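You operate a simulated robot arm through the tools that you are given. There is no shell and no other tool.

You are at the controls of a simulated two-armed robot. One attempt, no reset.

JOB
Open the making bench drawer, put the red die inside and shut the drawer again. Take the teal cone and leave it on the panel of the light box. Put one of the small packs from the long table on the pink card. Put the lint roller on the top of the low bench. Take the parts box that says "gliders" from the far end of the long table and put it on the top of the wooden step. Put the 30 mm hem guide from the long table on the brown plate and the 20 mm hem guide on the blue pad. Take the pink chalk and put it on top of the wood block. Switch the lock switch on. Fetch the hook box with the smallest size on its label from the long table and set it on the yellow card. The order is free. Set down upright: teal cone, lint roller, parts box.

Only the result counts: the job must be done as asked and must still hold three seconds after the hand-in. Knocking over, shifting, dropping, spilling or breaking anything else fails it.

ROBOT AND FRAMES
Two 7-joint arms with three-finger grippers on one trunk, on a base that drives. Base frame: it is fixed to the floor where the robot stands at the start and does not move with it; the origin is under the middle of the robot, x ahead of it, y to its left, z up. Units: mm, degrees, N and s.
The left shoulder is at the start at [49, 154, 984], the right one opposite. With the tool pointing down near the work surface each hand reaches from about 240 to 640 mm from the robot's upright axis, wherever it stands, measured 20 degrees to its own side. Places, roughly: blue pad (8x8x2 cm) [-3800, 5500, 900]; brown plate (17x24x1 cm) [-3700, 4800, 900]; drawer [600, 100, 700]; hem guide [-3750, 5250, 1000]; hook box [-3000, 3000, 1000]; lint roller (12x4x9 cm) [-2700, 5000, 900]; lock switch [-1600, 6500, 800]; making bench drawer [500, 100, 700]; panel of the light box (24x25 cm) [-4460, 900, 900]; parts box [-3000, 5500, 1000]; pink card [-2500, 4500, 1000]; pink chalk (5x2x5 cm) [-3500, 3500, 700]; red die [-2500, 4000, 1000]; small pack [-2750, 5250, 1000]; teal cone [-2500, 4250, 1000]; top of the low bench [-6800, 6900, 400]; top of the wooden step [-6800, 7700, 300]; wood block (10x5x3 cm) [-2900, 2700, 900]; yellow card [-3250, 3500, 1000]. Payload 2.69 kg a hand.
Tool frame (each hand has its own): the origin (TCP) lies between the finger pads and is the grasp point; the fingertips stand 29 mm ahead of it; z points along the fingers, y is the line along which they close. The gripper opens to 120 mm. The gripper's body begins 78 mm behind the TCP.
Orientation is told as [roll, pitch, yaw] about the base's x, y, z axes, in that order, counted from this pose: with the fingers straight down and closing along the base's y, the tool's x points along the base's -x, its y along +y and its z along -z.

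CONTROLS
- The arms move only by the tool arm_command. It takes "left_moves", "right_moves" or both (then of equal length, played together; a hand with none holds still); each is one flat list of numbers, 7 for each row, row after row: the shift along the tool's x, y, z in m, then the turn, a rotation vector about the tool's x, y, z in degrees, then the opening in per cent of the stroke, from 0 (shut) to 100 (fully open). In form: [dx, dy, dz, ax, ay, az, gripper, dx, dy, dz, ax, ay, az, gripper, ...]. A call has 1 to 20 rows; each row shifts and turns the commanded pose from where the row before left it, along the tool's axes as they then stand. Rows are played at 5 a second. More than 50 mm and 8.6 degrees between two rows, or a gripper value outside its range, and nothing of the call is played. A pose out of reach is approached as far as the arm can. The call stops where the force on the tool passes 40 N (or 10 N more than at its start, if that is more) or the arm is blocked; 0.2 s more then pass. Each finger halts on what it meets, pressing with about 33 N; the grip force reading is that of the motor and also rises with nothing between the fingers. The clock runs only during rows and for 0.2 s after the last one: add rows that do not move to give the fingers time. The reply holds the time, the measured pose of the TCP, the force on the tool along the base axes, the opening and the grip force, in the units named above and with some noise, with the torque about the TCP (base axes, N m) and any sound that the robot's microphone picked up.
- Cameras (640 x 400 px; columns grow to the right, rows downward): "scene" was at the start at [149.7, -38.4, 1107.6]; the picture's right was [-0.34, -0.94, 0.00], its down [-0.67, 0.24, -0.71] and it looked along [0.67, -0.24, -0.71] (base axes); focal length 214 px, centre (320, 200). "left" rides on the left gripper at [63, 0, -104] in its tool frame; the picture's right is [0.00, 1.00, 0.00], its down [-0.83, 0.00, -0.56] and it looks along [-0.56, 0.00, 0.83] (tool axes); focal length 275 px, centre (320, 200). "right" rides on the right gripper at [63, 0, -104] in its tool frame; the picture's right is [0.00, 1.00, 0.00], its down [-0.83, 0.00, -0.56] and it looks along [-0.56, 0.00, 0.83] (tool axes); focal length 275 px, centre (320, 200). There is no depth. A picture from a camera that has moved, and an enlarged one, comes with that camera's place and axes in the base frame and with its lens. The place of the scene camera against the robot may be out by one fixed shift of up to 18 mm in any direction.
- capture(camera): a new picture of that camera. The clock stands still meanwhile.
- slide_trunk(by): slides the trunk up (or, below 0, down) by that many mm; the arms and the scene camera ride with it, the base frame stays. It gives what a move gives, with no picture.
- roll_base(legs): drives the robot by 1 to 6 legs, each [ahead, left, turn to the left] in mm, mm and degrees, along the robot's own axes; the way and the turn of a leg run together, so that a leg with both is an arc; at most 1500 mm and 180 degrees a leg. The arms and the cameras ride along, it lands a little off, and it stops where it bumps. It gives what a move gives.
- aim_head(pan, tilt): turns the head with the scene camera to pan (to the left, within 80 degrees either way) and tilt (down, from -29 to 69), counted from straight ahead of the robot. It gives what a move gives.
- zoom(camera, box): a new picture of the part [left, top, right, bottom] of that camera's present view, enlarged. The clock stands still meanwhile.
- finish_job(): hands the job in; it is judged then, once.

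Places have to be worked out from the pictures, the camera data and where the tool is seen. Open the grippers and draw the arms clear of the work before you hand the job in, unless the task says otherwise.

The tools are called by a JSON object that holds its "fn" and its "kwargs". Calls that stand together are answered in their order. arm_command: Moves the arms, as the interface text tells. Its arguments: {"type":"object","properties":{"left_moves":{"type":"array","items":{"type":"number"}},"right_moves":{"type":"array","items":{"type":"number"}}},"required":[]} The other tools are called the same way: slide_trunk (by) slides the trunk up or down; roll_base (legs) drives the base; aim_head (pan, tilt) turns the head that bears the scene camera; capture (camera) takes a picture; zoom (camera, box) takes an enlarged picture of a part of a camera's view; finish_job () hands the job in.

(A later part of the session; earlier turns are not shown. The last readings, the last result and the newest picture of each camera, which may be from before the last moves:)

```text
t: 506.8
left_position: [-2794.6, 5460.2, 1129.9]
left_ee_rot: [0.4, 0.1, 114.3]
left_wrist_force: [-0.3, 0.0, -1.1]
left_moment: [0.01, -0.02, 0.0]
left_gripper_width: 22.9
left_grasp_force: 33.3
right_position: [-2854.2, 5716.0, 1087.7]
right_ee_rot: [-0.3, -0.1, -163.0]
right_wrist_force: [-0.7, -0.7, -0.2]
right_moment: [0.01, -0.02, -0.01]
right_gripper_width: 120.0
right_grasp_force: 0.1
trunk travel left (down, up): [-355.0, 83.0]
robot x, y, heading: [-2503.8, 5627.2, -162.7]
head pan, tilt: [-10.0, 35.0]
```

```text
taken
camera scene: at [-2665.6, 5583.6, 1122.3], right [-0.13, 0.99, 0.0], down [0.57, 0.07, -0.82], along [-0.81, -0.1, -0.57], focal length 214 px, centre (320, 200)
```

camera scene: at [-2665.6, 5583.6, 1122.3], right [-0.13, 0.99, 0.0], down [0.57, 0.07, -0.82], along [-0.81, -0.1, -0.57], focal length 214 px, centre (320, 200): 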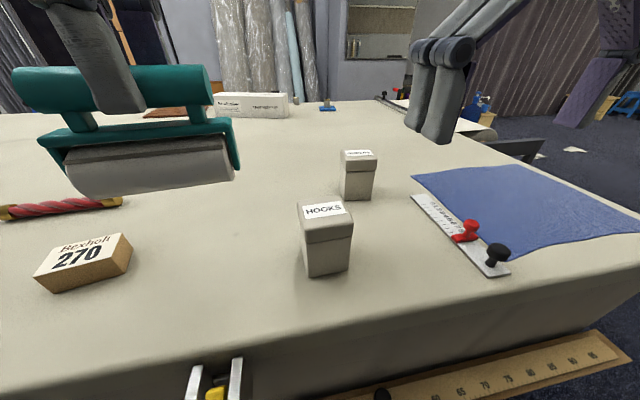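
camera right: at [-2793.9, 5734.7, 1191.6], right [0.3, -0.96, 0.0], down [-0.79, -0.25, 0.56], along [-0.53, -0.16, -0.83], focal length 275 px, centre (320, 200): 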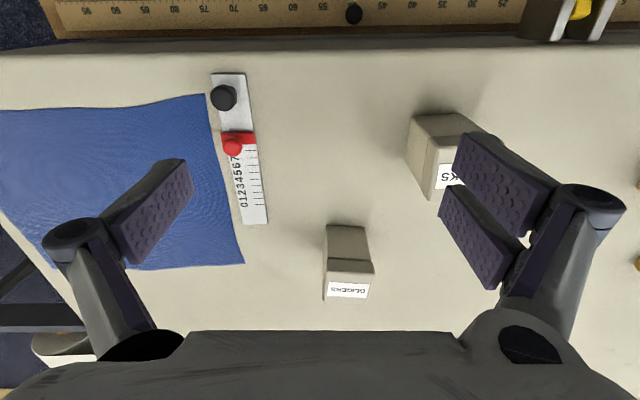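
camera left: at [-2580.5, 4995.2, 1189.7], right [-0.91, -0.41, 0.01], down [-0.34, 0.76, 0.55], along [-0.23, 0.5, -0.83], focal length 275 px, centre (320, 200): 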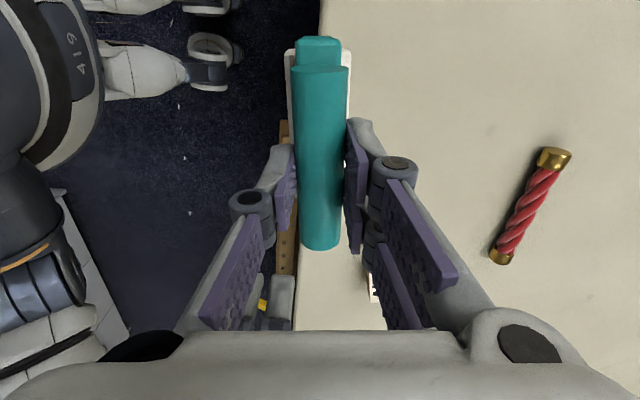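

The GLIDERS box is 57 mm square, about 88 mm tall (lid joint at z 941). I bring the right hand above it, lowering to z 1010.

{"fn": "arm_command", "kwargs": {"right_moves": [-0.0373, 0.0062, 0.013, 0, 0, 0, 100, -0.0373, 0.0062, 0.013, 0, 0, 0, 100, -0.0373, 0.0062, 0.013, 0, 0, 0, 100, -0.0373, 0.0062, 0.013, 0, 0, 0, 100, -0.0373, 0.0062, 0.013, 0, 0, 0, 100, -0.0373, 0.0062, 0.013, 0, 0, 0, 100, 0, 0, 0, 0, 0, 0, 100]}}

{"fn": "capture", "kwargs": {"camera": "right"}}

{"fn": "capture", "kwargs": {"camera": "scene"}}

```text
t: 508.4
left_position: [-2794.6, 5460.8, 1130.1]
left_ee_rot: [0.4, 0.1, 114.4]
left_wrist_force: [-0.1, 0.9, -2.0]
left_moment: [0.0, -0.03, -0.03]
left_gripper_width: 23.0
left_grasp_force: 32.6
right_position: [-3056.2, 5618.5, 1011.7]
right_ee_rot: [-0.2, -0.1, -163.1]
right_wrist_force: [0.4, 0.3, 0.7]
right_moment: [-0.03, 0.01, 0.0]
right_gripper_width: 120.2
right_grasp_force: 0.1
trunk travel left (down, up): [-355.0, 83.0]
robot x, y, heading: [-2503.3, 5630.3, -162.7]
head pan, tilt: [-10.0, 35.0]
```

```text
taken
camera right: at [-2995.2, 5636.4, 1114.6], right [0.3, -0.95, 0.0], down [-0.79, -0.25, 0.56], along [-0.53, -0.16, -0.83], focal length 275 px, centre (320, 200)
```

right: 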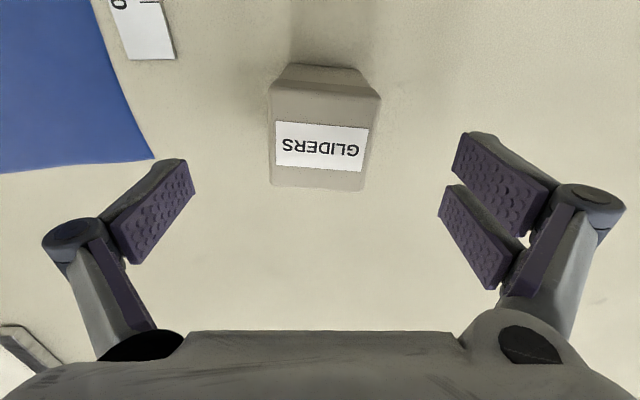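

```text
taken
camera scene: at [-2664.6, 5584.2, 1122.6], right [-0.13, 0.99, 0.0], down [0.57, 0.07, -0.82], along [-0.81, -0.1, -0.57], focal length 214 px, centre (320, 200)
```

scene: 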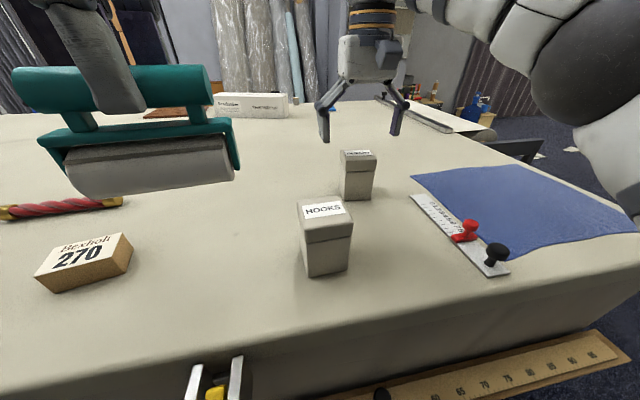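

The box is centred under the right hand. I lower to z 914 (fingers on the body, below the lid) and close.

{"fn": "arm_command", "kwargs": {"right_moves": [0.001, 0.001, 0.03, 0, 0, 0, 100, 0, 0, 0.03, 0, 0, 0, 100, 0, 0, 0.025, 0, 0, 0, 95, 0, 0, 0.012, 0, 0, 0, 90, 0, 0, 0, 0, 0, 0, 90]}}

{"fn": "capture", "kwargs": {"camera": "right"}}

```text
t: 509.6
left_position: [-2794.0, 5459.4, 1129.3]
left_ee_rot: [0.5, 0.1, 114.4]
left_wrist_force: [0.2, 0.5, -1.4]
left_moment: [0.01, 0.0, 0.02]
left_gripper_width: 22.7
left_grasp_force: 32.9
right_position: [-3056.9, 5615.7, 913.6]
right_ee_rot: [-0.2, -0.1, -163.1]
right_wrist_force: [0.6, 0.0, 0.7]
right_moment: [0.0, 0.03, -0.02]
right_gripper_width: 108.2
right_grasp_force: 0.1
trunk travel left (down, up): [-355.0, 83.0]
robot x, y, heading: [-2501.8, 5630.4, -162.7]
head pan, tilt: [-10.0, 35.0]
```

```text
taken
camera right: at [-2996.1, 5633.8, 1017.1], right [0.3, -0.96, 0.0], down [-0.79, -0.25, 0.56], along [-0.53, -0.16, -0.83], focal length 275 px, centre (320, 200)
```

right: 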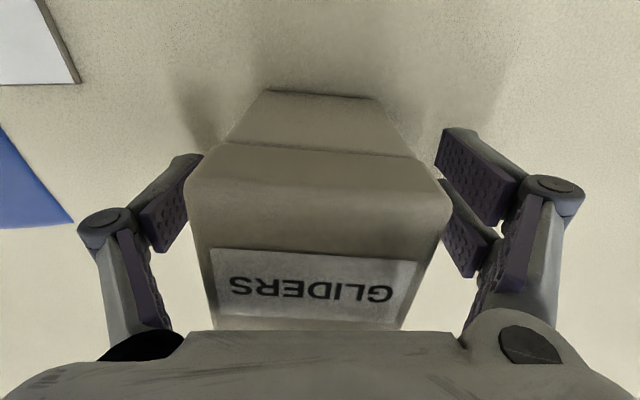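

The box sits between the fingers. I close on its body and lift carefully.

{"fn": "arm_command", "kwargs": {"right_moves": [0, 0, 0, 0, 0, 0, 75, 0, 0, 0, 0, 0, 0, 60, 0, 0, 0, 0, 0, 0, 42, 0, 0, 0, 0, 0, 0, 38, 0, 0, 0, 0, 0, 0, 38]}}

{"fn": "arm_command", "kwargs": {"right_moves": [0, 0, -0.015, 0, 0, 0, 38, 0, 0, -0.025, 0, 0, 0, 38, 0, 0, -0.03, 0, 0, 0, 38, 0, 0, -0.03, 0, 0, 0, 38, 0, 0, 0, 0, 0, 0, 38]}}

{"fn": "capture", "kwargs": {"camera": "right"}}

{"fn": "capture", "kwargs": {"camera": "scene"}}

```text
t: 510.8
left_position: [-2793.2, 5460.2, 1130.6]
left_ee_rot: [0.6, 0.0, 114.2]
left_wrist_force: [-0.4, 0.1, -0.7]
left_moment: [0.01, -0.01, 0.0]
left_gripper_width: 22.6
left_grasp_force: 32.7
right_position: [-3056.5, 5615.5, 915.9]
right_ee_rot: [-0.1, -0.1, -163.0]
right_wrist_force: [-1.9, 0.3, 11.3]
right_moment: [-0.23, -0.18, -0.14]
right_gripper_width: 57.6
right_grasp_force: 32.8
trunk travel left (down, up): [-355.0, 83.0]
robot x, y, heading: [-2504.9, 5627.2, -162.8]
head pan, tilt: [-10.0, 35.0]
```

```text
t: 512.0
left_position: [-2794.0, 5461.4, 1130.2]
left_ee_rot: [0.4, 0.1, 114.3]
left_wrist_force: [0.3, -0.1, -1.3]
left_moment: [0.01, 0.04, -0.01]
left_gripper_width: 23.0
left_grasp_force: 33.3
right_position: [-3056.2, 5615.4, 1013.8]
right_ee_rot: [-0.2, -0.1, -163.0]
right_wrist_force: [-0.4, 0.2, -2.5]
right_moment: [-0.01, -0.02, 0.05]
right_gripper_width: 57.8
right_grasp_force: 33.0
trunk travel left (down, up): [-355.0, 83.0]
robot x, y, heading: [-2502.9, 5628.4, -162.6]
head pan, tilt: [-10.0, 35.0]
```

```text
taken
camera right: at [-2995.8, 5633.8, 1117.4], right [0.3, -0.95, 0.0], down [-0.79, -0.25, 0.56], along [-0.53, -0.16, -0.83], focal length 275 px, centre (320, 200)
```

right: 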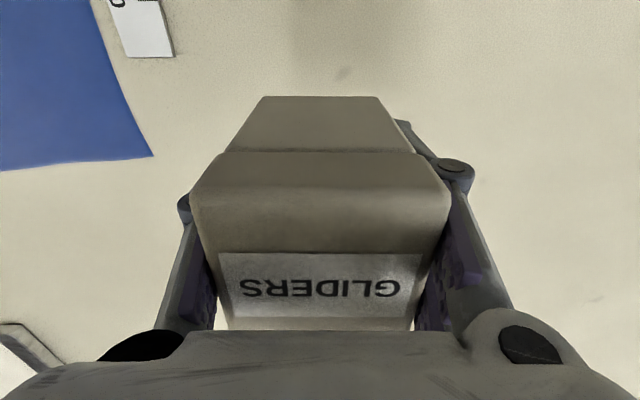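

```text
taken
camera scene: at [-2665.2, 5584.0, 1122.4], right [-0.13, 0.99, 0.0], down [0.57, 0.07, -0.82], along [-0.81, -0.1, -0.57], focal length 214 px, centre (320, 200)
```

scene: 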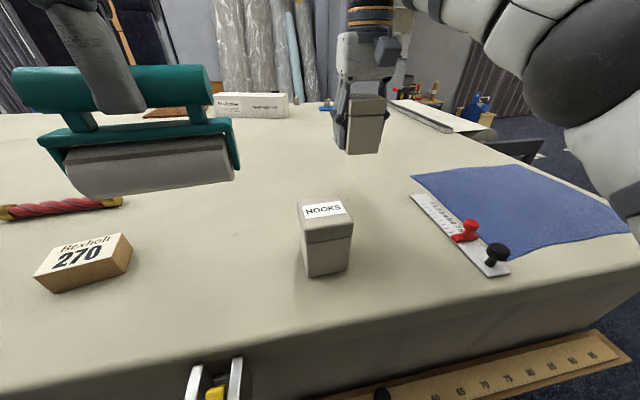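

The GLIDERS box is held by its body, lid in place. I raise it, draw it back and roll away from the table.

{"fn": "arm_command", "kwargs": {"right_moves": [0, 0, -0.03, 0, 0, 0, 38, 0.03, 0, -0.02, 0, 0, 0, 38, 0.035, 0, -0.01, 0, 0, 0, 38, 0.035, 0, -0.01, 0, 0, 0, 38, 0.035, -0.005, 0, 0, 0, 0, 38, 0.035, -0.005, 0, 0, 0, 0, 38, 0.03, 0, 0, 0, 0, 0, 38, 0, 0, 0, 0, 0, 0, 38]}}

{"fn": "roll_base", "kwargs": {"legs": [[-250, 0, 0]]}}

{"fn": "capture", "kwargs": {"camera": "right"}}

{"fn": "capture", "kwargs": {"camera": "scene"}}

```text
t: 513.8
left_position: [-2794.7, 5461.0, 1129.7]
left_ee_rot: [0.4, 0.1, 114.3]
left_wrist_force: [-0.7, -0.9, -2.0]
left_moment: [-0.02, -0.01, 0.01]
left_gripper_width: 22.7
left_grasp_force: 33.2
right_position: [-2866.6, 5683.5, 1083.9]
right_ee_rot: [-0.1, 0.0, -163.1]
right_wrist_force: [-0.4, 0.3, -2.6]
right_moment: [0.03, 0.0, 0.02]
right_gripper_width: 57.6
right_grasp_force: 32.4
trunk travel left (down, up): [-355.0, 83.0]
robot x, y, heading: [-2502.9, 5628.9, -162.6]
head pan, tilt: [-10.0, 35.0]
```

```text
t: 515.6
left_position: [-2556.7, 5534.7, 1131.3]
left_ee_rot: [0.5, 0.1, 114.3]
left_wrist_force: [-0.8, 0.1, -0.4]
left_moment: [0.01, 0.02, 0.0]
left_gripper_width: 22.7
left_grasp_force: 33.1
right_position: [-2629.1, 5757.6, 1086.0]
right_ee_rot: [-0.2, -0.1, -163.1]
right_wrist_force: [0.7, 0.2, -2.8]
right_moment: [-0.05, 0.03, -0.01]
right_gripper_width: 57.7
right_grasp_force: 33.0
trunk travel left (down, up): [-355.0, 83.0]
robot x, y, heading: [-2266.1, 5704.0, -162.8]
head pan, tilt: [-10.0, 35.0]
```

```text
taken
camera right: at [-2568.0, 5776.1, 1187.9], right [0.3, -0.96, 0.0], down [-0.79, -0.25, 0.56], along [-0.53, -0.16, -0.83], focal length 275 px, centre (320, 200)
```

right: 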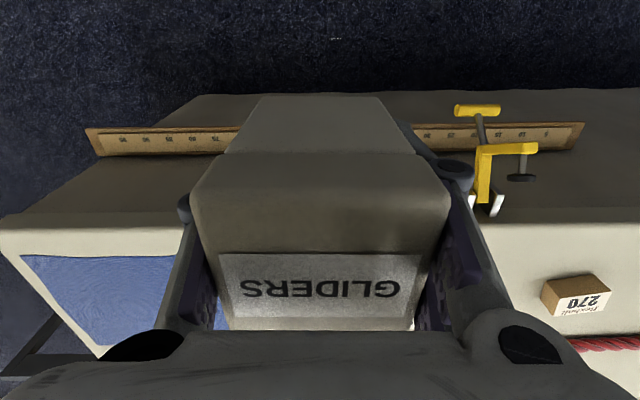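

```text
taken
camera scene: at [-2426.7, 5658.3, 1122.5], right [-0.13, 0.99, 0.0], down [0.57, 0.07, -0.82], along [-0.81, -0.1, -0.57], focal length 214 px, centre (320, 200)
```

scene: 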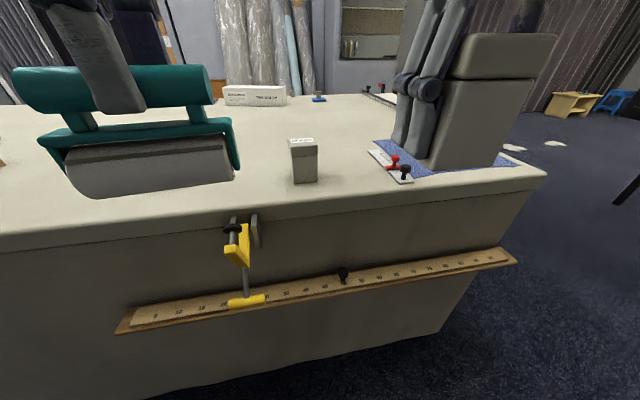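

Both loads are secure. I drive north 1.5 m sideways, then west along the free lane north of the table.

{"fn": "roll_base", "kwargs": {"legs": [[0, -1490, 0]]}}

{"fn": "aim_head", "kwargs": {"pan": 0, "tilt": 15}}

{"fn": "capture", "kwargs": {"camera": "scene"}}

```text
t: 527.1
left_position: [-2997.1, 6948.1, 1130.1]
left_ee_rot: [0.6, 0.1, 114.2]
left_wrist_force: [0.5, -0.1, -2.6]
left_moment: [-0.02, 0.0, 0.0]
left_gripper_width: 22.7
left_grasp_force: 33.4
right_position: [-3069.0, 7170.6, 1084.8]
right_ee_rot: [-0.3, -0.1, -163.1]
right_wrist_force: [0.8, 0.9, -2.7]
right_moment: [-0.02, 0.01, 0.0]
right_gripper_width: 57.9
right_grasp_force: 33.4
trunk travel left (down, up): [-355.0, 83.0]
robot x, y, heading: [-2707.3, 7117.1, -162.7]
head pan, tilt: [-10.0, 35.0]
```

```text
t: 527.9
left_position: [-2996.2, 6947.1, 1130.0]
left_ee_rot: [0.6, 0.0, 114.2]
left_wrist_force: [0.5, 0.3, -2.1]
left_moment: [-0.02, -0.01, 0.0]
left_gripper_width: 22.8
left_grasp_force: 33.1
right_position: [-3068.0, 7169.3, 1084.0]
right_ee_rot: [-0.2, -0.1, -163.1]
right_wrist_force: [0.6, 0.8, -3.1]
right_moment: [-0.02, 0.0, -0.01]
right_gripper_width: 57.8
right_grasp_force: 32.7
trunk travel left (down, up): [-355.0, 83.0]
robot x, y, heading: [-2707.5, 7112.5, -162.7]
head pan, tilt: [0.0, 15.0]
```

```text
taken
camera scene: at [-2869.1, 7053.7, 1154.4], right [-0.3, 0.95, 0.0], down [0.25, 0.08, -0.97], along [-0.92, -0.29, -0.26], focal length 214 px, centre (320, 200)
```

scene: 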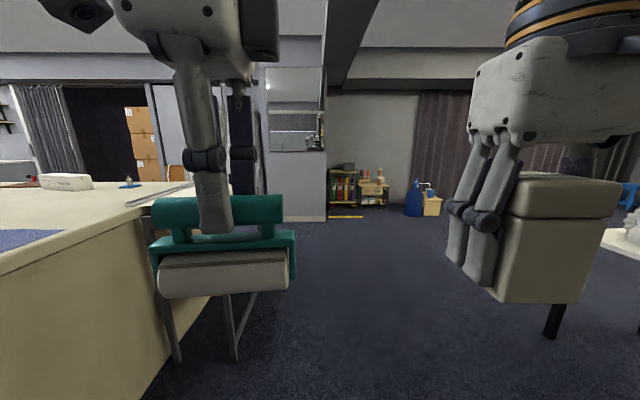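

The lane west is clear (cart 490 mm to my left). I drive 2.4 m west and look for the low bench and the step.

{"fn": "roll_base", "kwargs": {"legs": [[1300, -60, 0], [1100, 0, 0]]}}

{"fn": "aim_head", "kwargs": {"pan": -45, "tilt": 15}}

{"fn": "capture", "kwargs": {"camera": "scene"}}

{"fn": "aim_head", "kwargs": {"pan": 0, "tilt": 20}}

{"fn": "capture", "kwargs": {"camera": "scene"}}

```text
t: 539.6
left_position: [-5278.9, 6284.8, 1128.7]
left_ee_rot: [0.6, 0.2, 114.5]
left_wrist_force: [-0.5, -0.1, -0.5]
left_moment: [-0.01, -0.04, 0.01]
left_gripper_width: 22.7
left_grasp_force: 33.1
right_position: [-5352.3, 6506.9, 1084.1]
right_ee_rot: [-0.2, -0.2, -162.8]
right_wrist_force: [0.1, 0.2, -3.6]
right_moment: [-0.02, -0.02, -0.01]
right_gripper_width: 57.7
right_grasp_force: 33.0
trunk travel left (down, up): [-355.0, 83.0]
robot x, y, heading: [-4993.6, 6451.6, -162.5]
head pan, tilt: [0.0, 15.0]
```

```text
t: 540.7
left_position: [-5278.4, 6284.7, 1130.4]
left_ee_rot: [0.5, 0.1, 114.6]
left_wrist_force: [-0.7, -0.7, -1.6]
left_moment: [0.03, 0.0, -0.01]
left_gripper_width: 22.7
left_grasp_force: 33.1
right_position: [-5351.6, 6507.8, 1084.1]
right_ee_rot: [-0.2, -0.1, -162.9]
right_wrist_force: [-0.1, 0.0, -2.5]
right_moment: [-0.03, 0.0, 0.01]
right_gripper_width: 57.4
right_grasp_force: 33.3
trunk travel left (down, up): [-355.0, 83.0]
robot x, y, heading: [-4987.0, 6455.3, -162.6]
head pan, tilt: [-45.0, 15.0]
```

```text
taken
camera scene: at [-5145.5, 6463.0, 1154.4], right [0.46, 0.89, 0.0], down [0.23, -0.12, -0.97], along [-0.86, 0.45, -0.26], focal length 214 px, centre (320, 200)
```

scene: 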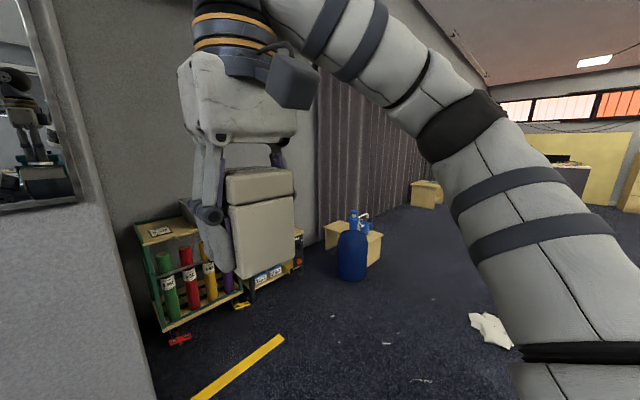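

```text
t: 541.8
left_position: [-5278.5, 6283.7, 1130.3]
left_ee_rot: [0.5, 0.1, 114.4]
left_wrist_force: [-0.9, 0.0, -1.4]
left_moment: [0.01, 0.0, 0.0]
left_gripper_width: 22.7
left_grasp_force: 32.4
right_position: [-5351.7, 6505.7, 1083.9]
right_ee_rot: [-0.2, -0.2, -162.8]
right_wrist_force: [-0.2, -0.1, -1.9]
right_moment: [0.0, -0.01, 0.01]
right_gripper_width: 57.8
right_grasp_force: 33.0
trunk travel left (down, up): [-355.0, 83.0]
robot x, y, heading: [-4984.7, 6454.0, -162.3]
head pan, tilt: [0.0, 20.0]
```

```text
taken
camera scene: at [-5151.4, 6392.0, 1146.3], right [-0.3, 0.95, 0.0], down [0.33, 0.1, -0.94], along [-0.9, -0.28, -0.34], focal length 214 px, centre (320, 200)
```

scene: 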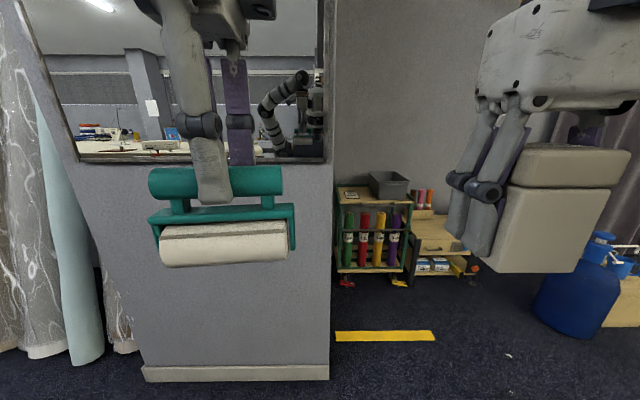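

I make out the low bench at the far wall and the wooden step behind a blue drum. I slide right 850 mm to face them and look closer.

{"fn": "roll_base", "kwargs": {"legs": [[0, -850, -0.5]]}}

{"fn": "aim_head", "kwargs": {"pan": 0, "tilt": 20}}

{"fn": "capture", "kwargs": {"camera": "scene"}}

{"fn": "zoom", "kwargs": {"camera": "scene", "box": [220, 110, 460, 260]}}

{"fn": "aim_head", "kwargs": {"pan": -35, "tilt": 20}}

{"fn": "capture", "kwargs": {"camera": "scene"}}

```text
t: 548.7
left_position: [-5533.0, 7085.8, 1130.2]
left_ee_rot: [0.5, 0.2, 114.8]
left_wrist_force: [0.2, 0.0, -1.4]
left_moment: [-0.01, -0.01, -0.02]
left_gripper_width: 23.1
left_grasp_force: 33.7
right_position: [-5607.7, 7306.4, 1084.6]
right_ee_rot: [-0.2, -0.2, -162.5]
right_wrist_force: [-0.2, -0.2, -2.2]
right_moment: [-0.05, 0.02, 0.04]
right_gripper_width: 57.9
right_grasp_force: 32.9
trunk travel left (down, up): [-355.0, 83.0]
robot x, y, heading: [-5245.1, 7252.5, -162.4]
head pan, tilt: [0.0, 20.0]
```

```text
t: 549.3
left_position: [-5533.3, 7084.8, 1129.4]
left_ee_rot: [0.5, 0.1, 114.9]
left_wrist_force: [0.5, 0.8, -1.7]
left_moment: [-0.02, -0.02, -0.03]
left_gripper_width: 22.9
left_grasp_force: 33.0
right_position: [-5608.5, 7305.9, 1084.6]
right_ee_rot: [-0.2, 0.0, -162.5]
right_wrist_force: [-0.7, 0.0, -2.8]
right_moment: [0.0, -0.02, 0.01]
right_gripper_width: 57.6
right_grasp_force: 32.6
trunk travel left (down, up): [-355.0, 83.0]
robot x, y, heading: [-5246.1, 7255.8, -162.4]
head pan, tilt: [0.0, 20.0]
```

```text
taken
camera scene: at [-5406.9, 7192.9, 1146.3], right [-0.31, 0.95, 0.0], down [0.33, 0.1, -0.94], along [-0.89, -0.29, -0.34], focal length 214 px, centre (320, 200)
```

scene: 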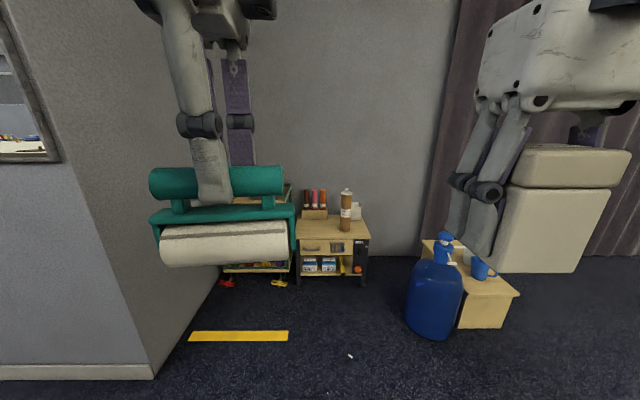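

```text
2.67 times, centred on (340, 185) of scene
camera zoom: at [-5406.9, 7192.9, 1146.3], right [-0.31, 0.95, 0.0], down [0.33, 0.1, -0.94], along [-0.89, -0.29, -0.34], focal length 572 px, centre (267, 240)
```

zoom: 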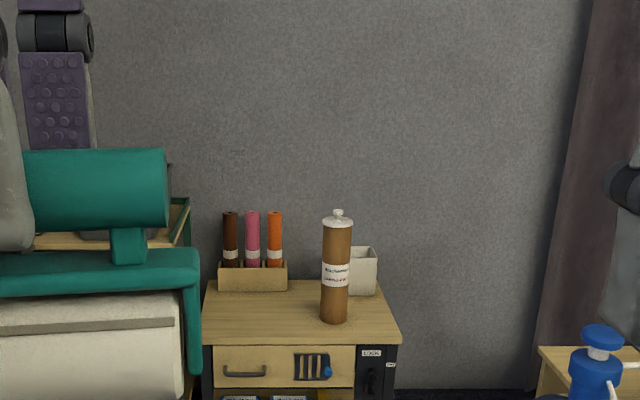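

```text
t: 550.3
left_position: [-5534.1, 7083.6, 1129.9]
left_ee_rot: [0.5, 0.1, 114.8]
left_wrist_force: [-0.6, -0.2, -1.2]
left_moment: [-0.01, -0.02, 0.03]
left_gripper_width: 23.1
left_grasp_force: 33.6
right_position: [-5608.7, 7305.8, 1084.3]
right_ee_rot: [-0.2, -0.1, -162.6]
right_wrist_force: [0.5, -0.5, -2.4]
right_moment: [-0.04, -0.01, 0.0]
right_gripper_width: 57.4
right_grasp_force: 32.8
trunk travel left (down, up): [-355.0, 83.0]
robot x, y, heading: [-5243.3, 7258.8, -162.2]
head pan, tilt: [-35.0, 20.0]
```

```text
taken
camera scene: at [-5407.3, 7248.8, 1146.3], right [0.29, 0.96, 0.0], down [0.33, -0.1, -0.94], along [-0.9, 0.28, -0.34], focal length 214 px, centre (320, 200)
```

scene: 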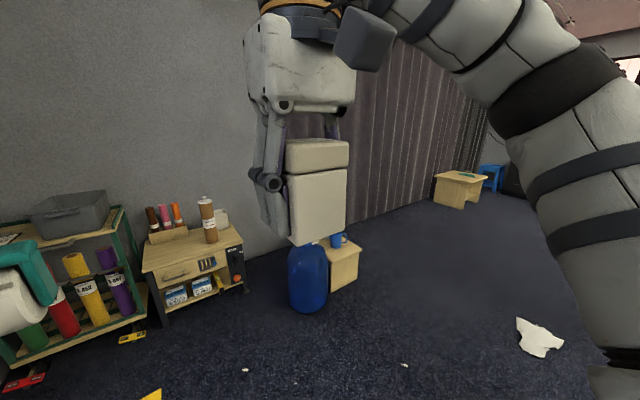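

The low bench has free room at its front left (about u -4430, v 8440); a tall tube and a tube rack stand further right and behind. I roll 750 mm closer and look down at it.

{"fn": "roll_base", "kwargs": {"legs": [[750, -40, -0.6]]}}

{"fn": "aim_head", "kwargs": {"pan": 0, "tilt": 40}}

{"fn": "capture", "kwargs": {"camera": "scene"}}

{"fn": "aim_head", "kwargs": {"pan": -50, "tilt": 40}}

{"fn": "capture", "kwargs": {"camera": "scene"}}

```text
t: 554.4
left_position: [-6271.1, 6897.4, 1129.4]
left_ee_rot: [0.5, 0.1, 114.2]
left_wrist_force: [1.0, 1.0, -2.4]
left_moment: [-0.01, -0.04, 0.03]
left_gripper_width: 22.7
left_grasp_force: 33.0
right_position: [-6344.5, 7119.7, 1083.8]
right_ee_rot: [-0.2, -0.2, -163.1]
right_wrist_force: [0.0, -0.7, -3.0]
right_moment: [0.0, 0.0, -0.03]
right_gripper_width: 57.6
right_grasp_force: 33.0
trunk travel left (down, up): [-355.0, 83.0]
robot x, y, heading: [-5982.3, 7064.2, -162.6]
head pan, tilt: [-35.0, 20.0]
```

```text
t: 555.4
left_position: [-6270.5, 6896.6, 1129.7]
left_ee_rot: [0.5, 0.1, 114.2]
left_wrist_force: [0.8, -0.3, -1.2]
left_moment: [-0.01, -0.03, -0.02]
left_gripper_width: 22.9
left_grasp_force: 32.6
right_position: [-6343.8, 7119.3, 1084.7]
right_ee_rot: [-0.1, -0.2, -163.0]
right_wrist_force: [0.1, 0.0, -2.3]
right_moment: [-0.02, -0.03, 0.0]
right_gripper_width: 57.8
right_grasp_force: 32.9
trunk travel left (down, up): [-355.0, 83.0]
robot x, y, heading: [-5981.7, 7063.5, -162.6]
head pan, tilt: [0.0, 40.0]
```

```text
taken
camera scene: at [-6135.4, 7006.3, 1114.9], right [-0.3, 0.96, 0.0], down [0.61, 0.19, -0.77], along [-0.73, -0.23, -0.64], focal length 214 px, centre (320, 200)
```

scene: 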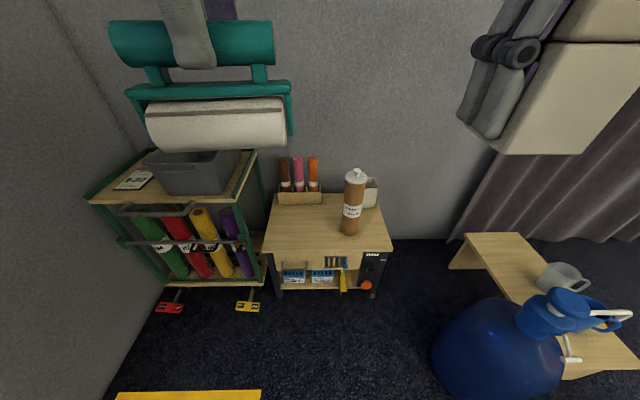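

```text
t: 556.6
left_position: [-6269.4, 6896.7, 1131.0]
left_ee_rot: [0.5, 0.0, 114.2]
left_wrist_force: [0.4, -0.3, -2.2]
left_moment: [0.01, 0.02, 0.04]
left_gripper_width: 23.0
left_grasp_force: 33.1
right_position: [-6344.1, 7119.6, 1083.9]
right_ee_rot: [-0.3, -0.1, -163.1]
right_wrist_force: [0.8, 0.1, -1.7]
right_moment: [0.02, -0.03, -0.01]
right_gripper_width: 57.9
right_grasp_force: 33.0
trunk travel left (down, up): [-355.0, 83.0]
robot x, y, heading: [-5981.4, 7061.1, -162.8]
head pan, tilt: [-50.0, 40.0]
```

```text
taken
camera scene: at [-6125.8, 7077.3, 1114.9], right [0.54, 0.84, 0.0], down [0.54, -0.35, -0.77], along [-0.64, 0.41, -0.64], focal length 214 px, centre (320, 200)
```

scene: 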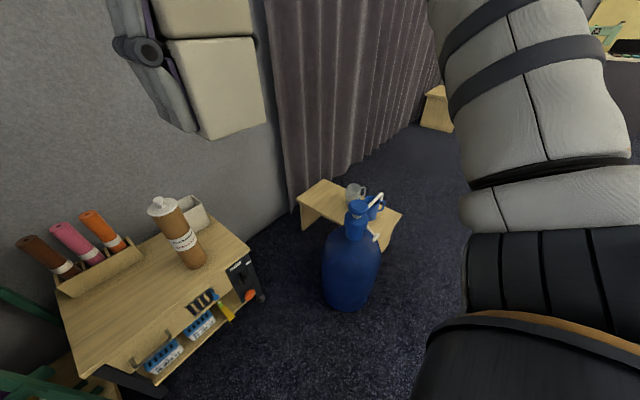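

The bench top spans u -4354…-4729, v 8258…8791 with free room at (-4465, 8410). The drum stands well to the right. I roll 305 mm ahead, lower the trunk 250 mm and re-look.

{"fn": "aim_head", "kwargs": {"pan": 10, "tilt": 45}}

{"fn": "roll_base", "kwargs": {"legs": [[305, 15, 0]]}}

{"fn": "slide_trunk", "kwargs": {"by": -250}}

{"fn": "capture", "kwargs": {"camera": "scene"}}

{"fn": "capture", "kwargs": {"camera": "left"}}

```text
t: 557.9
left_position: [-6270.6, 6897.2, 1129.2]
left_ee_rot: [0.5, 0.1, 114.3]
left_wrist_force: [-0.7, 0.6, -2.6]
left_moment: [0.01, -0.04, 0.01]
left_gripper_width: 23.1
left_grasp_force: 33.1
right_position: [-6343.5, 7120.2, 1083.7]
right_ee_rot: [-0.2, -0.1, -163.1]
right_wrist_force: [-1.0, 0.2, -3.0]
right_moment: [-0.02, -0.01, 0.01]
right_gripper_width: 57.5
right_grasp_force: 33.4
trunk travel left (down, up): [-355.0, 83.0]
robot x, y, heading: [-5981.9, 7065.7, -162.5]
head pan, tilt: [10.0, 45.0]
```

```text
t: 560.0
left_position: [-6556.3, 6795.6, 1129.4]
left_ee_rot: [0.4, 0.2, 113.9]
left_wrist_force: [0.0, -0.1, -0.9]
left_moment: [-0.01, -0.04, -0.02]
left_gripper_width: 22.9
left_grasp_force: 32.9
right_position: [-6629.5, 7016.2, 1084.7]
right_ee_rot: [-0.2, -0.1, -163.4]
right_wrist_force: [-0.4, -1.4, -2.1]
right_moment: [-0.01, -0.05, 0.04]
right_gripper_width: 57.7
right_grasp_force: 32.5
trunk travel left (down, up): [-355.0, 83.0]
robot x, y, heading: [-6267.8, 6958.0, -163.0]
head pan, tilt: [10.0, 45.0]
```

```text
t: 562.5
left_position: [-6640.8, 6768.9, 780.3]
left_ee_rot: [-17.6, 2.3, 113.6]
left_wrist_force: [-0.5, 0.2, -1.0]
left_moment: [-0.03, 0.06, -0.03]
left_gripper_width: 22.7
left_grasp_force: 32.6
right_position: [-6686.9, 7001.9, 766.5]
right_ee_rot: [-0.3, 13.3, -163.4]
right_wrist_force: [-0.3, 0.9, -2.4]
right_moment: [0.04, 0.04, 0.0]
right_gripper_width: 57.8
right_grasp_force: 32.8
trunk travel left (down, up): [-105.0, 333.0]
robot x, y, heading: [-6265.0, 6961.7, -163.2]
head pan, tilt: [10.0, 45.0]
```

```text
taken
camera scene: at [-6487.3, 6868.2, 840.3], right [-0.45, 0.89, 0.0], down [0.63, 0.32, -0.71], along [-0.63, -0.32, -0.71], focal length 214 px, centre (320, 200)
```

scene: 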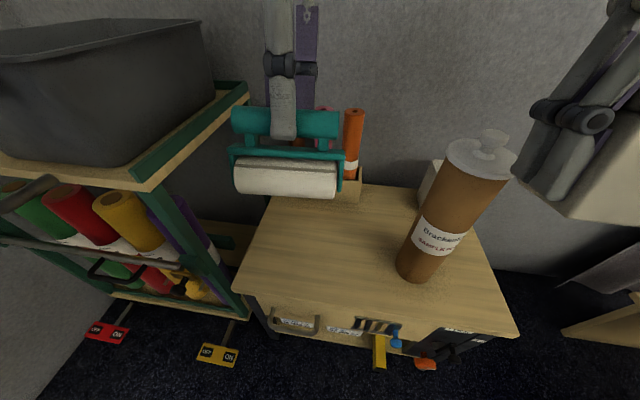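

```text
taken
camera left: at [-6645.5, 6702.9, 882.1], right [-0.87, -0.39, -0.3], down [-0.49, 0.71, 0.5], along [0.02, 0.58, -0.81], focal length 275 px, centre (320, 200)
```

left: 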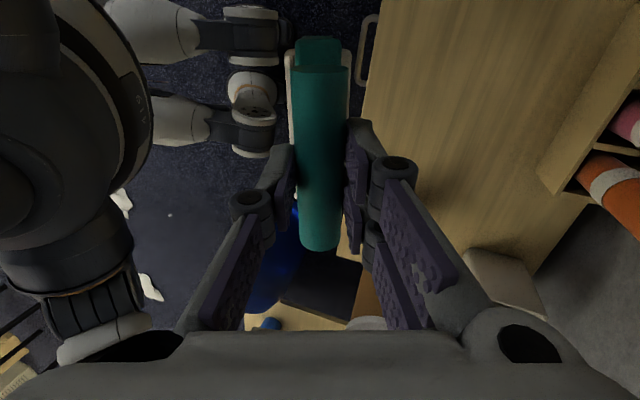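

Lowering the trunk tilted both hands because they were too high for the arms. I back off 200 mm to free space and then bring the arms into a comfortable, level pose.

{"fn": "roll_base", "kwargs": {"legs": [[-220, 0, 0]]}}

{"fn": "capture", "kwargs": {"camera": "scene"}}

{"fn": "capture", "kwargs": {"camera": "right"}}

```text
t: 564.2
left_position: [-6432.5, 6833.4, 780.6]
left_ee_rot: [-17.6, 2.2, 113.6]
left_wrist_force: [0.0, -0.2, -0.9]
left_moment: [-0.03, 0.02, 0.02]
left_gripper_width: 22.7
left_grasp_force: 33.1
right_position: [-6477.9, 7063.9, 766.9]
right_ee_rot: [-0.3, 13.2, -163.5]
right_wrist_force: [-0.3, 0.4, -2.8]
right_moment: [-0.01, -0.01, 0.03]
right_gripper_width: 57.6
right_grasp_force: 33.0
trunk travel left (down, up): [-105.0, 333.0]
robot x, y, heading: [-6058.5, 7027.0, -163.0]
head pan, tilt: [10.0, 45.0]
```

```text
taken
camera scene: at [-6279.1, 6932.0, 840.2], right [-0.45, 0.89, 0.0], down [0.63, 0.32, -0.71], along [-0.63, -0.32, -0.71], focal length 214 px, centre (320, 200)
```

scene: 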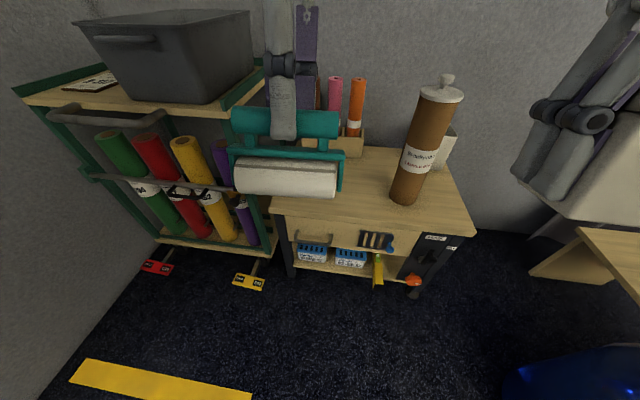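

```text
taken
camera right: at [-6441.7, 7074.9, 881.4], right [0.29, -0.96, 0.0], down [-0.9, -0.27, 0.35], along [-0.34, -0.1, -0.94], focal length 275 px, centre (320, 200)
```

right: 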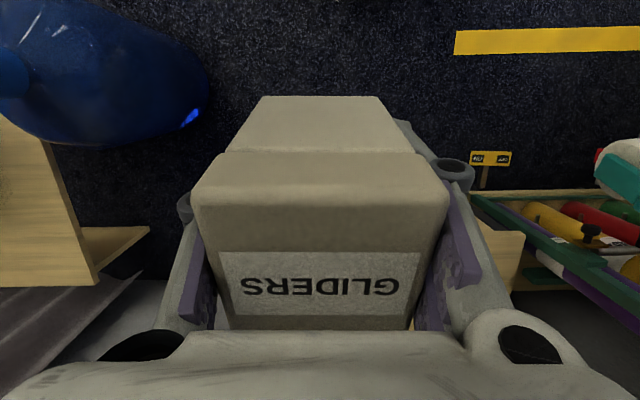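

I lower both hands by about 120 mm while levelling them (left about its x, right about its y).

{"fn": "arm_command", "kwargs": {"left_moves": [0, 0, 0.03, -4.4, 0, 0, 8, 0, 0, 0.03, -4.4, 0, 0, 8, 0, 0, 0.03, -4.4, 0, 0, 8, 0, 0, 0.03, -4.4, 0, 0, 8, 0, 0, 0, 0, 0, 0, 8], "right_moves": [0, 0, 0.03, 0, -3.3, 0, 38, 0, 0, 0.03, 0, -3.3, 0, 38, 0, 0, 0.03, 0, -3.3, 0, 38, 0, 0, 0.03, 0, -3.3, 0, 38, 0, 0, 0, 0, 0, 0, 38]}}

{"fn": "capture", "kwargs": {"camera": "scene"}}

```text
t: 565.4
left_position: [-6408.8, 6837.8, 663.8]
left_ee_rot: [0.0, 2.2, 113.5]
left_wrist_force: [0.4, -0.3, 0.0]
left_moment: [0.01, 0.02, -0.01]
left_gripper_width: 22.8
left_grasp_force: 32.8
right_position: [-6461.5, 7071.5, 646.7]
right_ee_rot: [-0.2, 0.1, -163.4]
right_wrist_force: [0.1, -0.3, -2.3]
right_moment: [0.01, 0.03, 0.01]
right_gripper_width: 57.5
right_grasp_force: 32.8
trunk travel left (down, up): [-105.0, 333.0]
robot x, y, heading: [-6056.1, 7024.0, -163.0]
head pan, tilt: [10.0, 45.0]
```

```text
taken
camera scene: at [-6279.1, 6932.0, 840.2], right [-0.45, 0.89, 0.0], down [0.63, 0.32, -0.71], along [-0.63, -0.32, -0.71], focal length 214 px, centre (320, 200)
```

scene: 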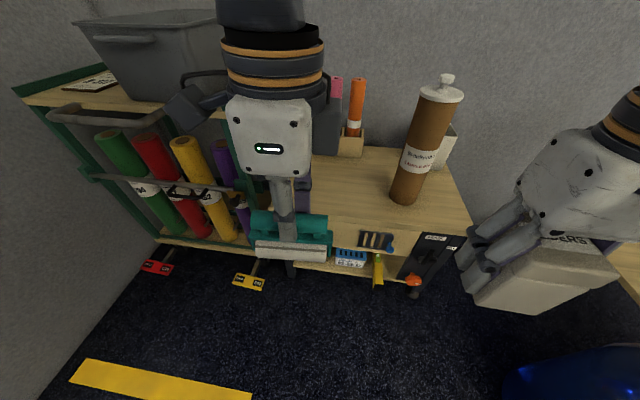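

Both hands are level again. I correct the small remaining tilt of the left hand and move the right hand back and outward, away from the tall tube on the bench.

{"fn": "arm_command", "kwargs": {"left_moves": [0, 0, 0, 0, -2.2, 0, 8, 0, 0, 0, 0, 0, 0, 8, 0, 0, 0, 0, 0, 0, 8], "right_moves": [0.017, -0.02, 0, 0, 0, 0, 38, 0.017, -0.02, 0, 0, 0, 0, 38, 0.016, -0.02, 0, 0, 0, 0, 38]}}

{"fn": "roll_base", "kwargs": {"legs": [[220, 0, 0]]}}

{"fn": "capture", "kwargs": {"camera": "scene"}}

{"fn": "capture", "kwargs": {"camera": "left"}}

```text
t: 566.2
left_position: [-6408.4, 6838.1, 662.7]
left_ee_rot: [0.0, 0.0, 113.5]
left_wrist_force: [0.2, 0.3, -2.0]
left_moment: [0.03, 0.0, 0.01]
left_gripper_width: 22.6
left_grasp_force: 33.2
right_position: [-6430.5, 7141.9, 648.5]
right_ee_rot: [-0.4, 0.0, -163.4]
right_wrist_force: [0.4, -0.4, -3.2]
right_moment: [0.0, -0.02, -0.02]
right_gripper_width: 57.7
right_grasp_force: 33.1
trunk travel left (down, up): [-105.0, 333.0]
robot x, y, heading: [-6060.1, 7020.2, -163.3]
head pan, tilt: [10.0, 45.0]
```

```text
t: 567.9
left_position: [-6620.1, 6775.4, 663.8]
left_ee_rot: [0.0, 0.0, 113.5]
left_wrist_force: [0.9, -0.3, -1.8]
left_moment: [-0.02, -0.02, -0.01]
left_gripper_width: 22.8
left_grasp_force: 32.7
right_position: [-6642.7, 7079.8, 647.7]
right_ee_rot: [-0.1, 0.0, -163.5]
right_wrist_force: [-0.3, 0.6, -2.2]
right_moment: [-0.04, 0.02, -0.02]
right_gripper_width: 57.8
right_grasp_force: 33.0
trunk travel left (down, up): [-105.0, 333.0]
robot x, y, heading: [-6266.8, 6960.2, -163.3]
head pan, tilt: [10.0, 45.0]
```

```text
taken
camera scene: at [-6490.3, 6868.4, 840.2], right [-0.45, 0.89, 0.0], down [0.63, 0.32, -0.71], along [-0.63, -0.32, -0.71], focal length 214 px, centre (320, 200)
```

scene: 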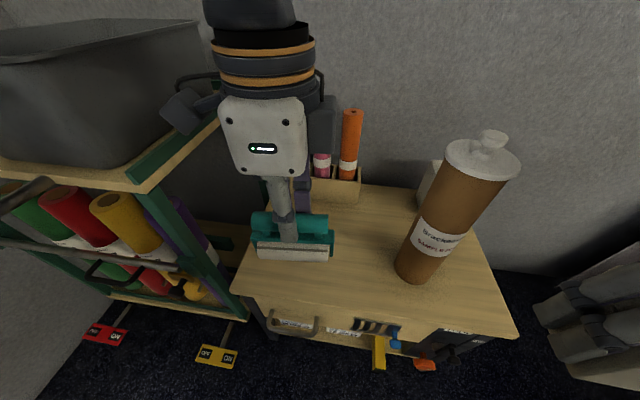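

```text
taken
camera left: at [-6595.5, 6716.5, 768.1], right [-0.92, -0.39, 0.0], down [-0.33, 0.76, 0.56], along [-0.22, 0.51, -0.83], focal length 275 px, centre (320, 200)
```

left: 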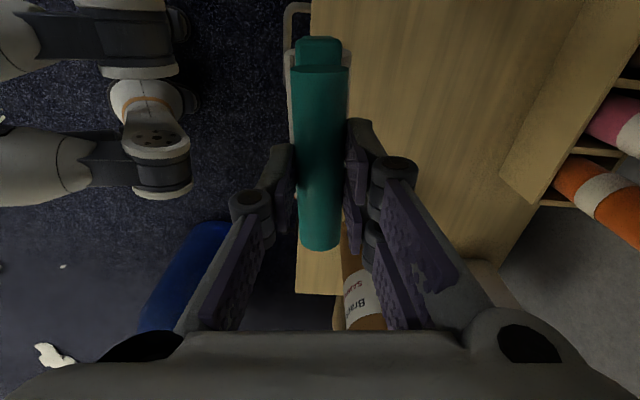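

The roller is level above the bench's front edge. I move it 105 mm further over the bench and lower it 100 mm.

{"fn": "arm_command", "kwargs": {"left_moves": [0, 0.035, 0.02, 0, 0, 0, 8, 0, 0.035, 0.025, 0, 0, 0, 8, 0, 0.035, 0.025, 0, 0, 0, 8, 0, 0, 0.03, 0, 0, 0, 8, 0, 0, 0, 0, 0, 0, 8]}}

{"fn": "capture", "kwargs": {"camera": "scene"}}

{"fn": "capture", "kwargs": {"camera": "left"}}

```text
t: 569.1
left_position: [-6718.3, 6731.1, 563.8]
left_ee_rot: [0.1, 0.0, 113.4]
left_wrist_force: [-1.4, -0.5, -1.1]
left_moment: [0.02, -0.02, 0.02]
left_gripper_width: 22.8
left_grasp_force: 32.8
right_position: [-6642.1, 7078.9, 647.9]
right_ee_rot: [-0.2, 0.1, -163.5]
right_wrist_force: [0.0, -0.7, -2.9]
right_moment: [-0.02, 0.01, 0.0]
right_gripper_width: 57.8
right_grasp_force: 33.0
trunk travel left (down, up): [-105.0, 333.0]
robot x, y, heading: [-6269.7, 6962.8, -163.0]
head pan, tilt: [10.0, 45.0]
```

```text
taken
camera scene: at [-6490.3, 6868.4, 840.2], right [-0.45, 0.89, 0.0], down [0.63, 0.32, -0.71], along [-0.63, -0.32, -0.71], focal length 214 px, centre (320, 200)
```

scene: 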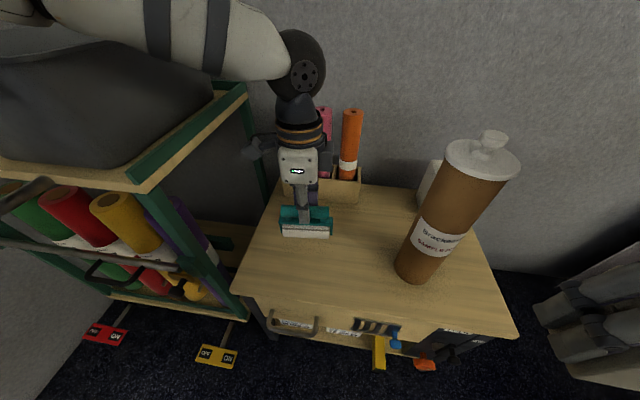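

```text
taken
camera left: at [-6694.6, 6674.3, 667.6], right [-0.92, -0.39, 0.0], down [-0.33, 0.76, 0.56], along [-0.22, 0.51, -0.83], focal length 275 px, centre (320, 200)
```

left: 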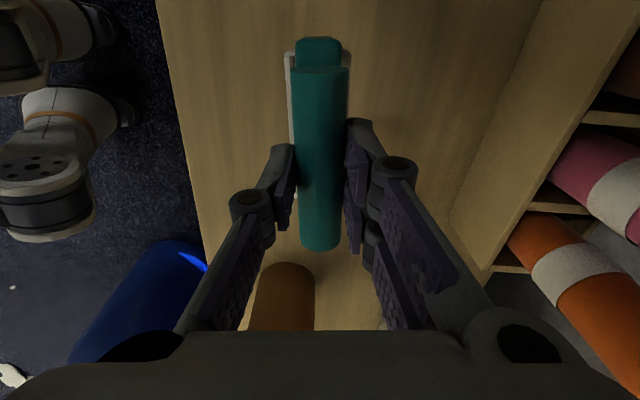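

The left forearm is near the grey bin on the cart at the left; I turn the head to check the clearance before going lower.

{"fn": "aim_head", "kwargs": {"pan": 45, "tilt": 30}}

{"fn": "capture", "kwargs": {"camera": "scene"}}

{"fn": "capture", "kwargs": {"camera": "right"}}

```text
t: 570.1
left_position: [-6719.0, 6732.3, 564.5]
left_ee_rot: [0.0, 0.0, 113.4]
left_wrist_force: [-0.5, 0.0, -0.7]
left_moment: [-0.04, 0.02, 0.03]
left_gripper_width: 22.6
left_grasp_force: 33.4
right_position: [-6642.2, 7079.2, 649.7]
right_ee_rot: [-0.2, 0.0, -163.5]
right_wrist_force: [0.9, -0.9, -2.8]
right_moment: [0.02, 0.0, 0.01]
right_gripper_width: 57.8
right_grasp_force: 32.8
trunk travel left (down, up): [-105.0, 333.0]
robot x, y, heading: [-6272.7, 6960.2, -163.2]
head pan, tilt: [45.0, 30.0]
```

```text
taken
camera scene: at [-6460.5, 6825.4, 862.7], right [-0.88, 0.47, 0.0], down [0.24, 0.44, -0.87], along [-0.41, -0.76, -0.5], focal length 214 px, centre (320, 200)
```

scene: 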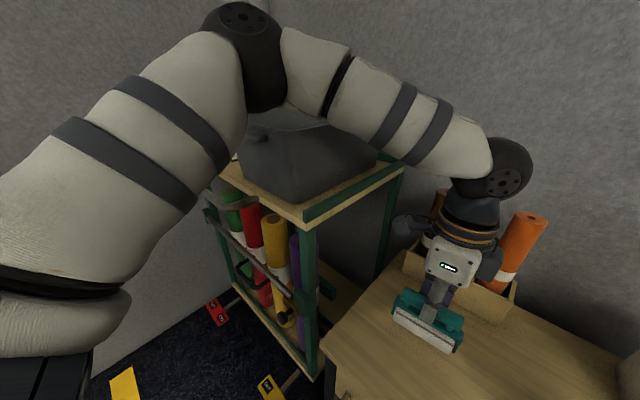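

```text
taken
camera right: at [-6581.1, 7096.4, 752.1], right [0.29, -0.96, 0.0], down [-0.8, -0.24, 0.56], along [-0.53, -0.16, -0.83], focal length 275 px, centre (320, 200)
```

right: 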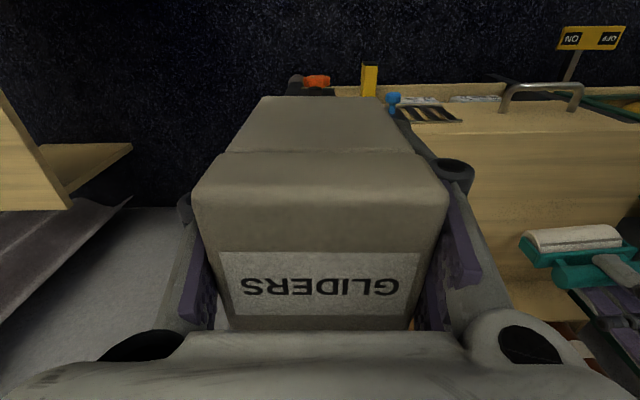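

The forearm passes close beside the bin. To gain clearance I raise the roller 30 mm and shift the whole robot 60 mm right and 40 mm back, so it will be placed nearer the bench's front middle.

{"fn": "arm_command", "kwargs": {"left_moves": [0, 0, -0.015, 0, 0, 0, 8, 0, 0, -0.015, 0, 0, 0, 8]}}

{"fn": "roll_base", "kwargs": {"legs": [[-40, -65, 0]]}}

{"fn": "capture", "kwargs": {"camera": "scene"}}

{"fn": "capture", "kwargs": {"camera": "left"}}

```text
t: 570.7
left_position: [-6717.2, 6731.9, 595.1]
left_ee_rot: [0.1, 0.0, 113.3]
left_wrist_force: [-0.3, 0.1, -1.1]
left_moment: [0.04, 0.01, 0.01]
left_gripper_width: 22.7
left_grasp_force: 32.8
right_position: [-6642.1, 7078.4, 648.7]
right_ee_rot: [-0.2, 0.0, -163.6]
right_wrist_force: [-0.1, 0.2, -2.8]
right_moment: [-0.03, 0.0, 0.0]
right_gripper_width: 57.9
right_grasp_force: 33.2
trunk travel left (down, up): [-105.0, 333.0]
robot x, y, heading: [-6272.4, 6959.3, -163.2]
head pan, tilt: [45.0, 30.0]
```

```text
t: 571.9
left_position: [-6698.8, 6806.9, 594.8]
left_ee_rot: [-0.1, 0.0, 113.4]
left_wrist_force: [-0.3, 0.1, -1.9]
left_moment: [0.03, 0.01, 0.01]
left_gripper_width: 22.7
left_grasp_force: 32.8
right_position: [-6621.9, 7152.3, 648.2]
right_ee_rot: [-0.3, 0.0, -163.6]
right_wrist_force: [0.0, 0.1, -1.6]
right_moment: [0.0, 0.02, 0.03]
right_gripper_width: 57.7
right_grasp_force: 32.4
trunk travel left (down, up): [-105.0, 333.0]
robot x, y, heading: [-6250.0, 7035.5, -163.2]
head pan, tilt: [45.0, 30.0]
```

```text
taken
camera scene: at [-6441.6, 6899.7, 862.8], right [-0.88, 0.47, 0.0], down [0.24, 0.44, -0.87], along [-0.41, -0.76, -0.5], focal length 214 px, centre (320, 200)
```

scene: 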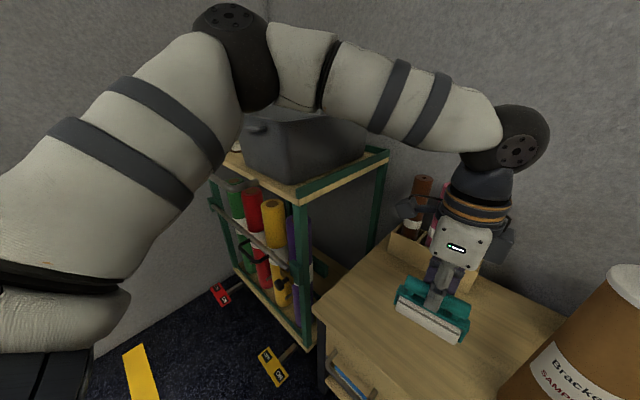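

```text
taken
camera left: at [-6674.3, 6748.5, 698.8], right [-0.92, -0.39, 0.0], down [-0.33, 0.76, 0.56], along [-0.22, 0.51, -0.83], focal length 275 px, centre (320, 200)
```

left: 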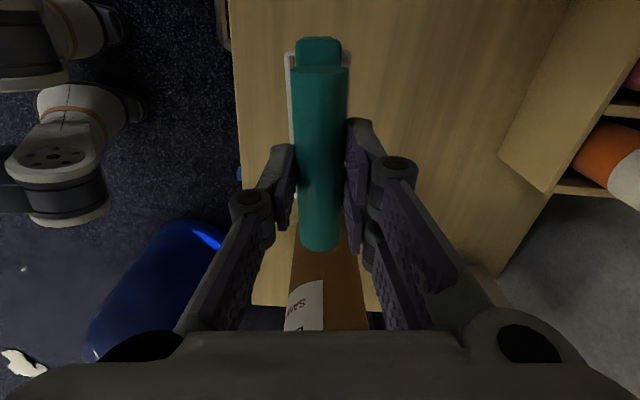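

Clearance is better now, and the roller is 60 mm inside the bench's front edge and about 70 mm from the tall tube. I lower 90 mm, then step to contact.

{"fn": "arm_command", "kwargs": {"left_moves": [0, 0, 0.03, 0, 0, 0, 8, 0, 0, 0.03, 0, 0, 0, 8, 0, 0, 0.02, 0, 0, 0, 8, 0, 0, 0, 0, 0, 0, 8]}}

{"fn": "capture", "kwargs": {"camera": "scene"}}

{"fn": "capture", "kwargs": {"camera": "left"}}

```text
t: 572.9
left_position: [-6698.9, 6807.2, 515.9]
left_ee_rot: [0.3, -0.1, 113.6]
left_wrist_force: [4.4, 1.9, 28.3]
left_moment: [0.06, -0.1, 0.01]
left_gripper_width: 22.9
left_grasp_force: 33.2
right_position: [-6622.2, 7154.0, 650.5]
right_ee_rot: [-0.2, -0.1, -163.5]
right_wrist_force: [-0.9, 0.4, -2.4]
right_moment: [0.02, -0.01, -0.01]
right_gripper_width: 57.6
right_grasp_force: 33.2
trunk travel left (down, up): [-105.0, 333.0]
robot x, y, heading: [-6252.1, 7036.8, -163.3]
head pan, tilt: [45.0, 30.0]
```

```text
taken
camera scene: at [-6439.8, 6900.4, 863.6], right [-0.88, 0.47, 0.0], down [0.23, 0.44, -0.87], along [-0.41, -0.76, -0.5], focal length 214 px, centre (320, 200)
```

scene: 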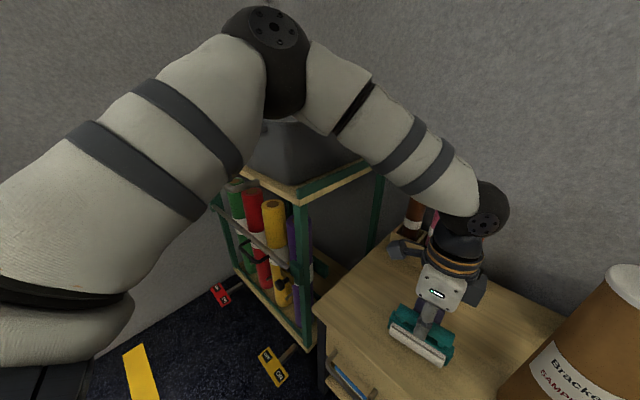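

```text
taken
camera left: at [-6674.0, 6748.6, 620.6], right [-0.92, -0.39, 0.0], down [-0.33, 0.76, 0.56], along [-0.22, 0.51, -0.83], focal length 275 px, centre (320, 200)
```

left: 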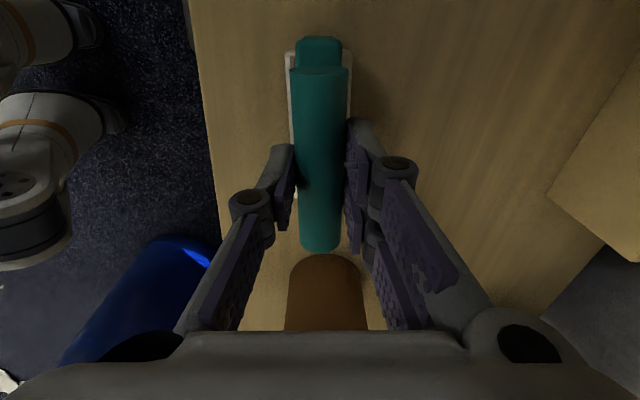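

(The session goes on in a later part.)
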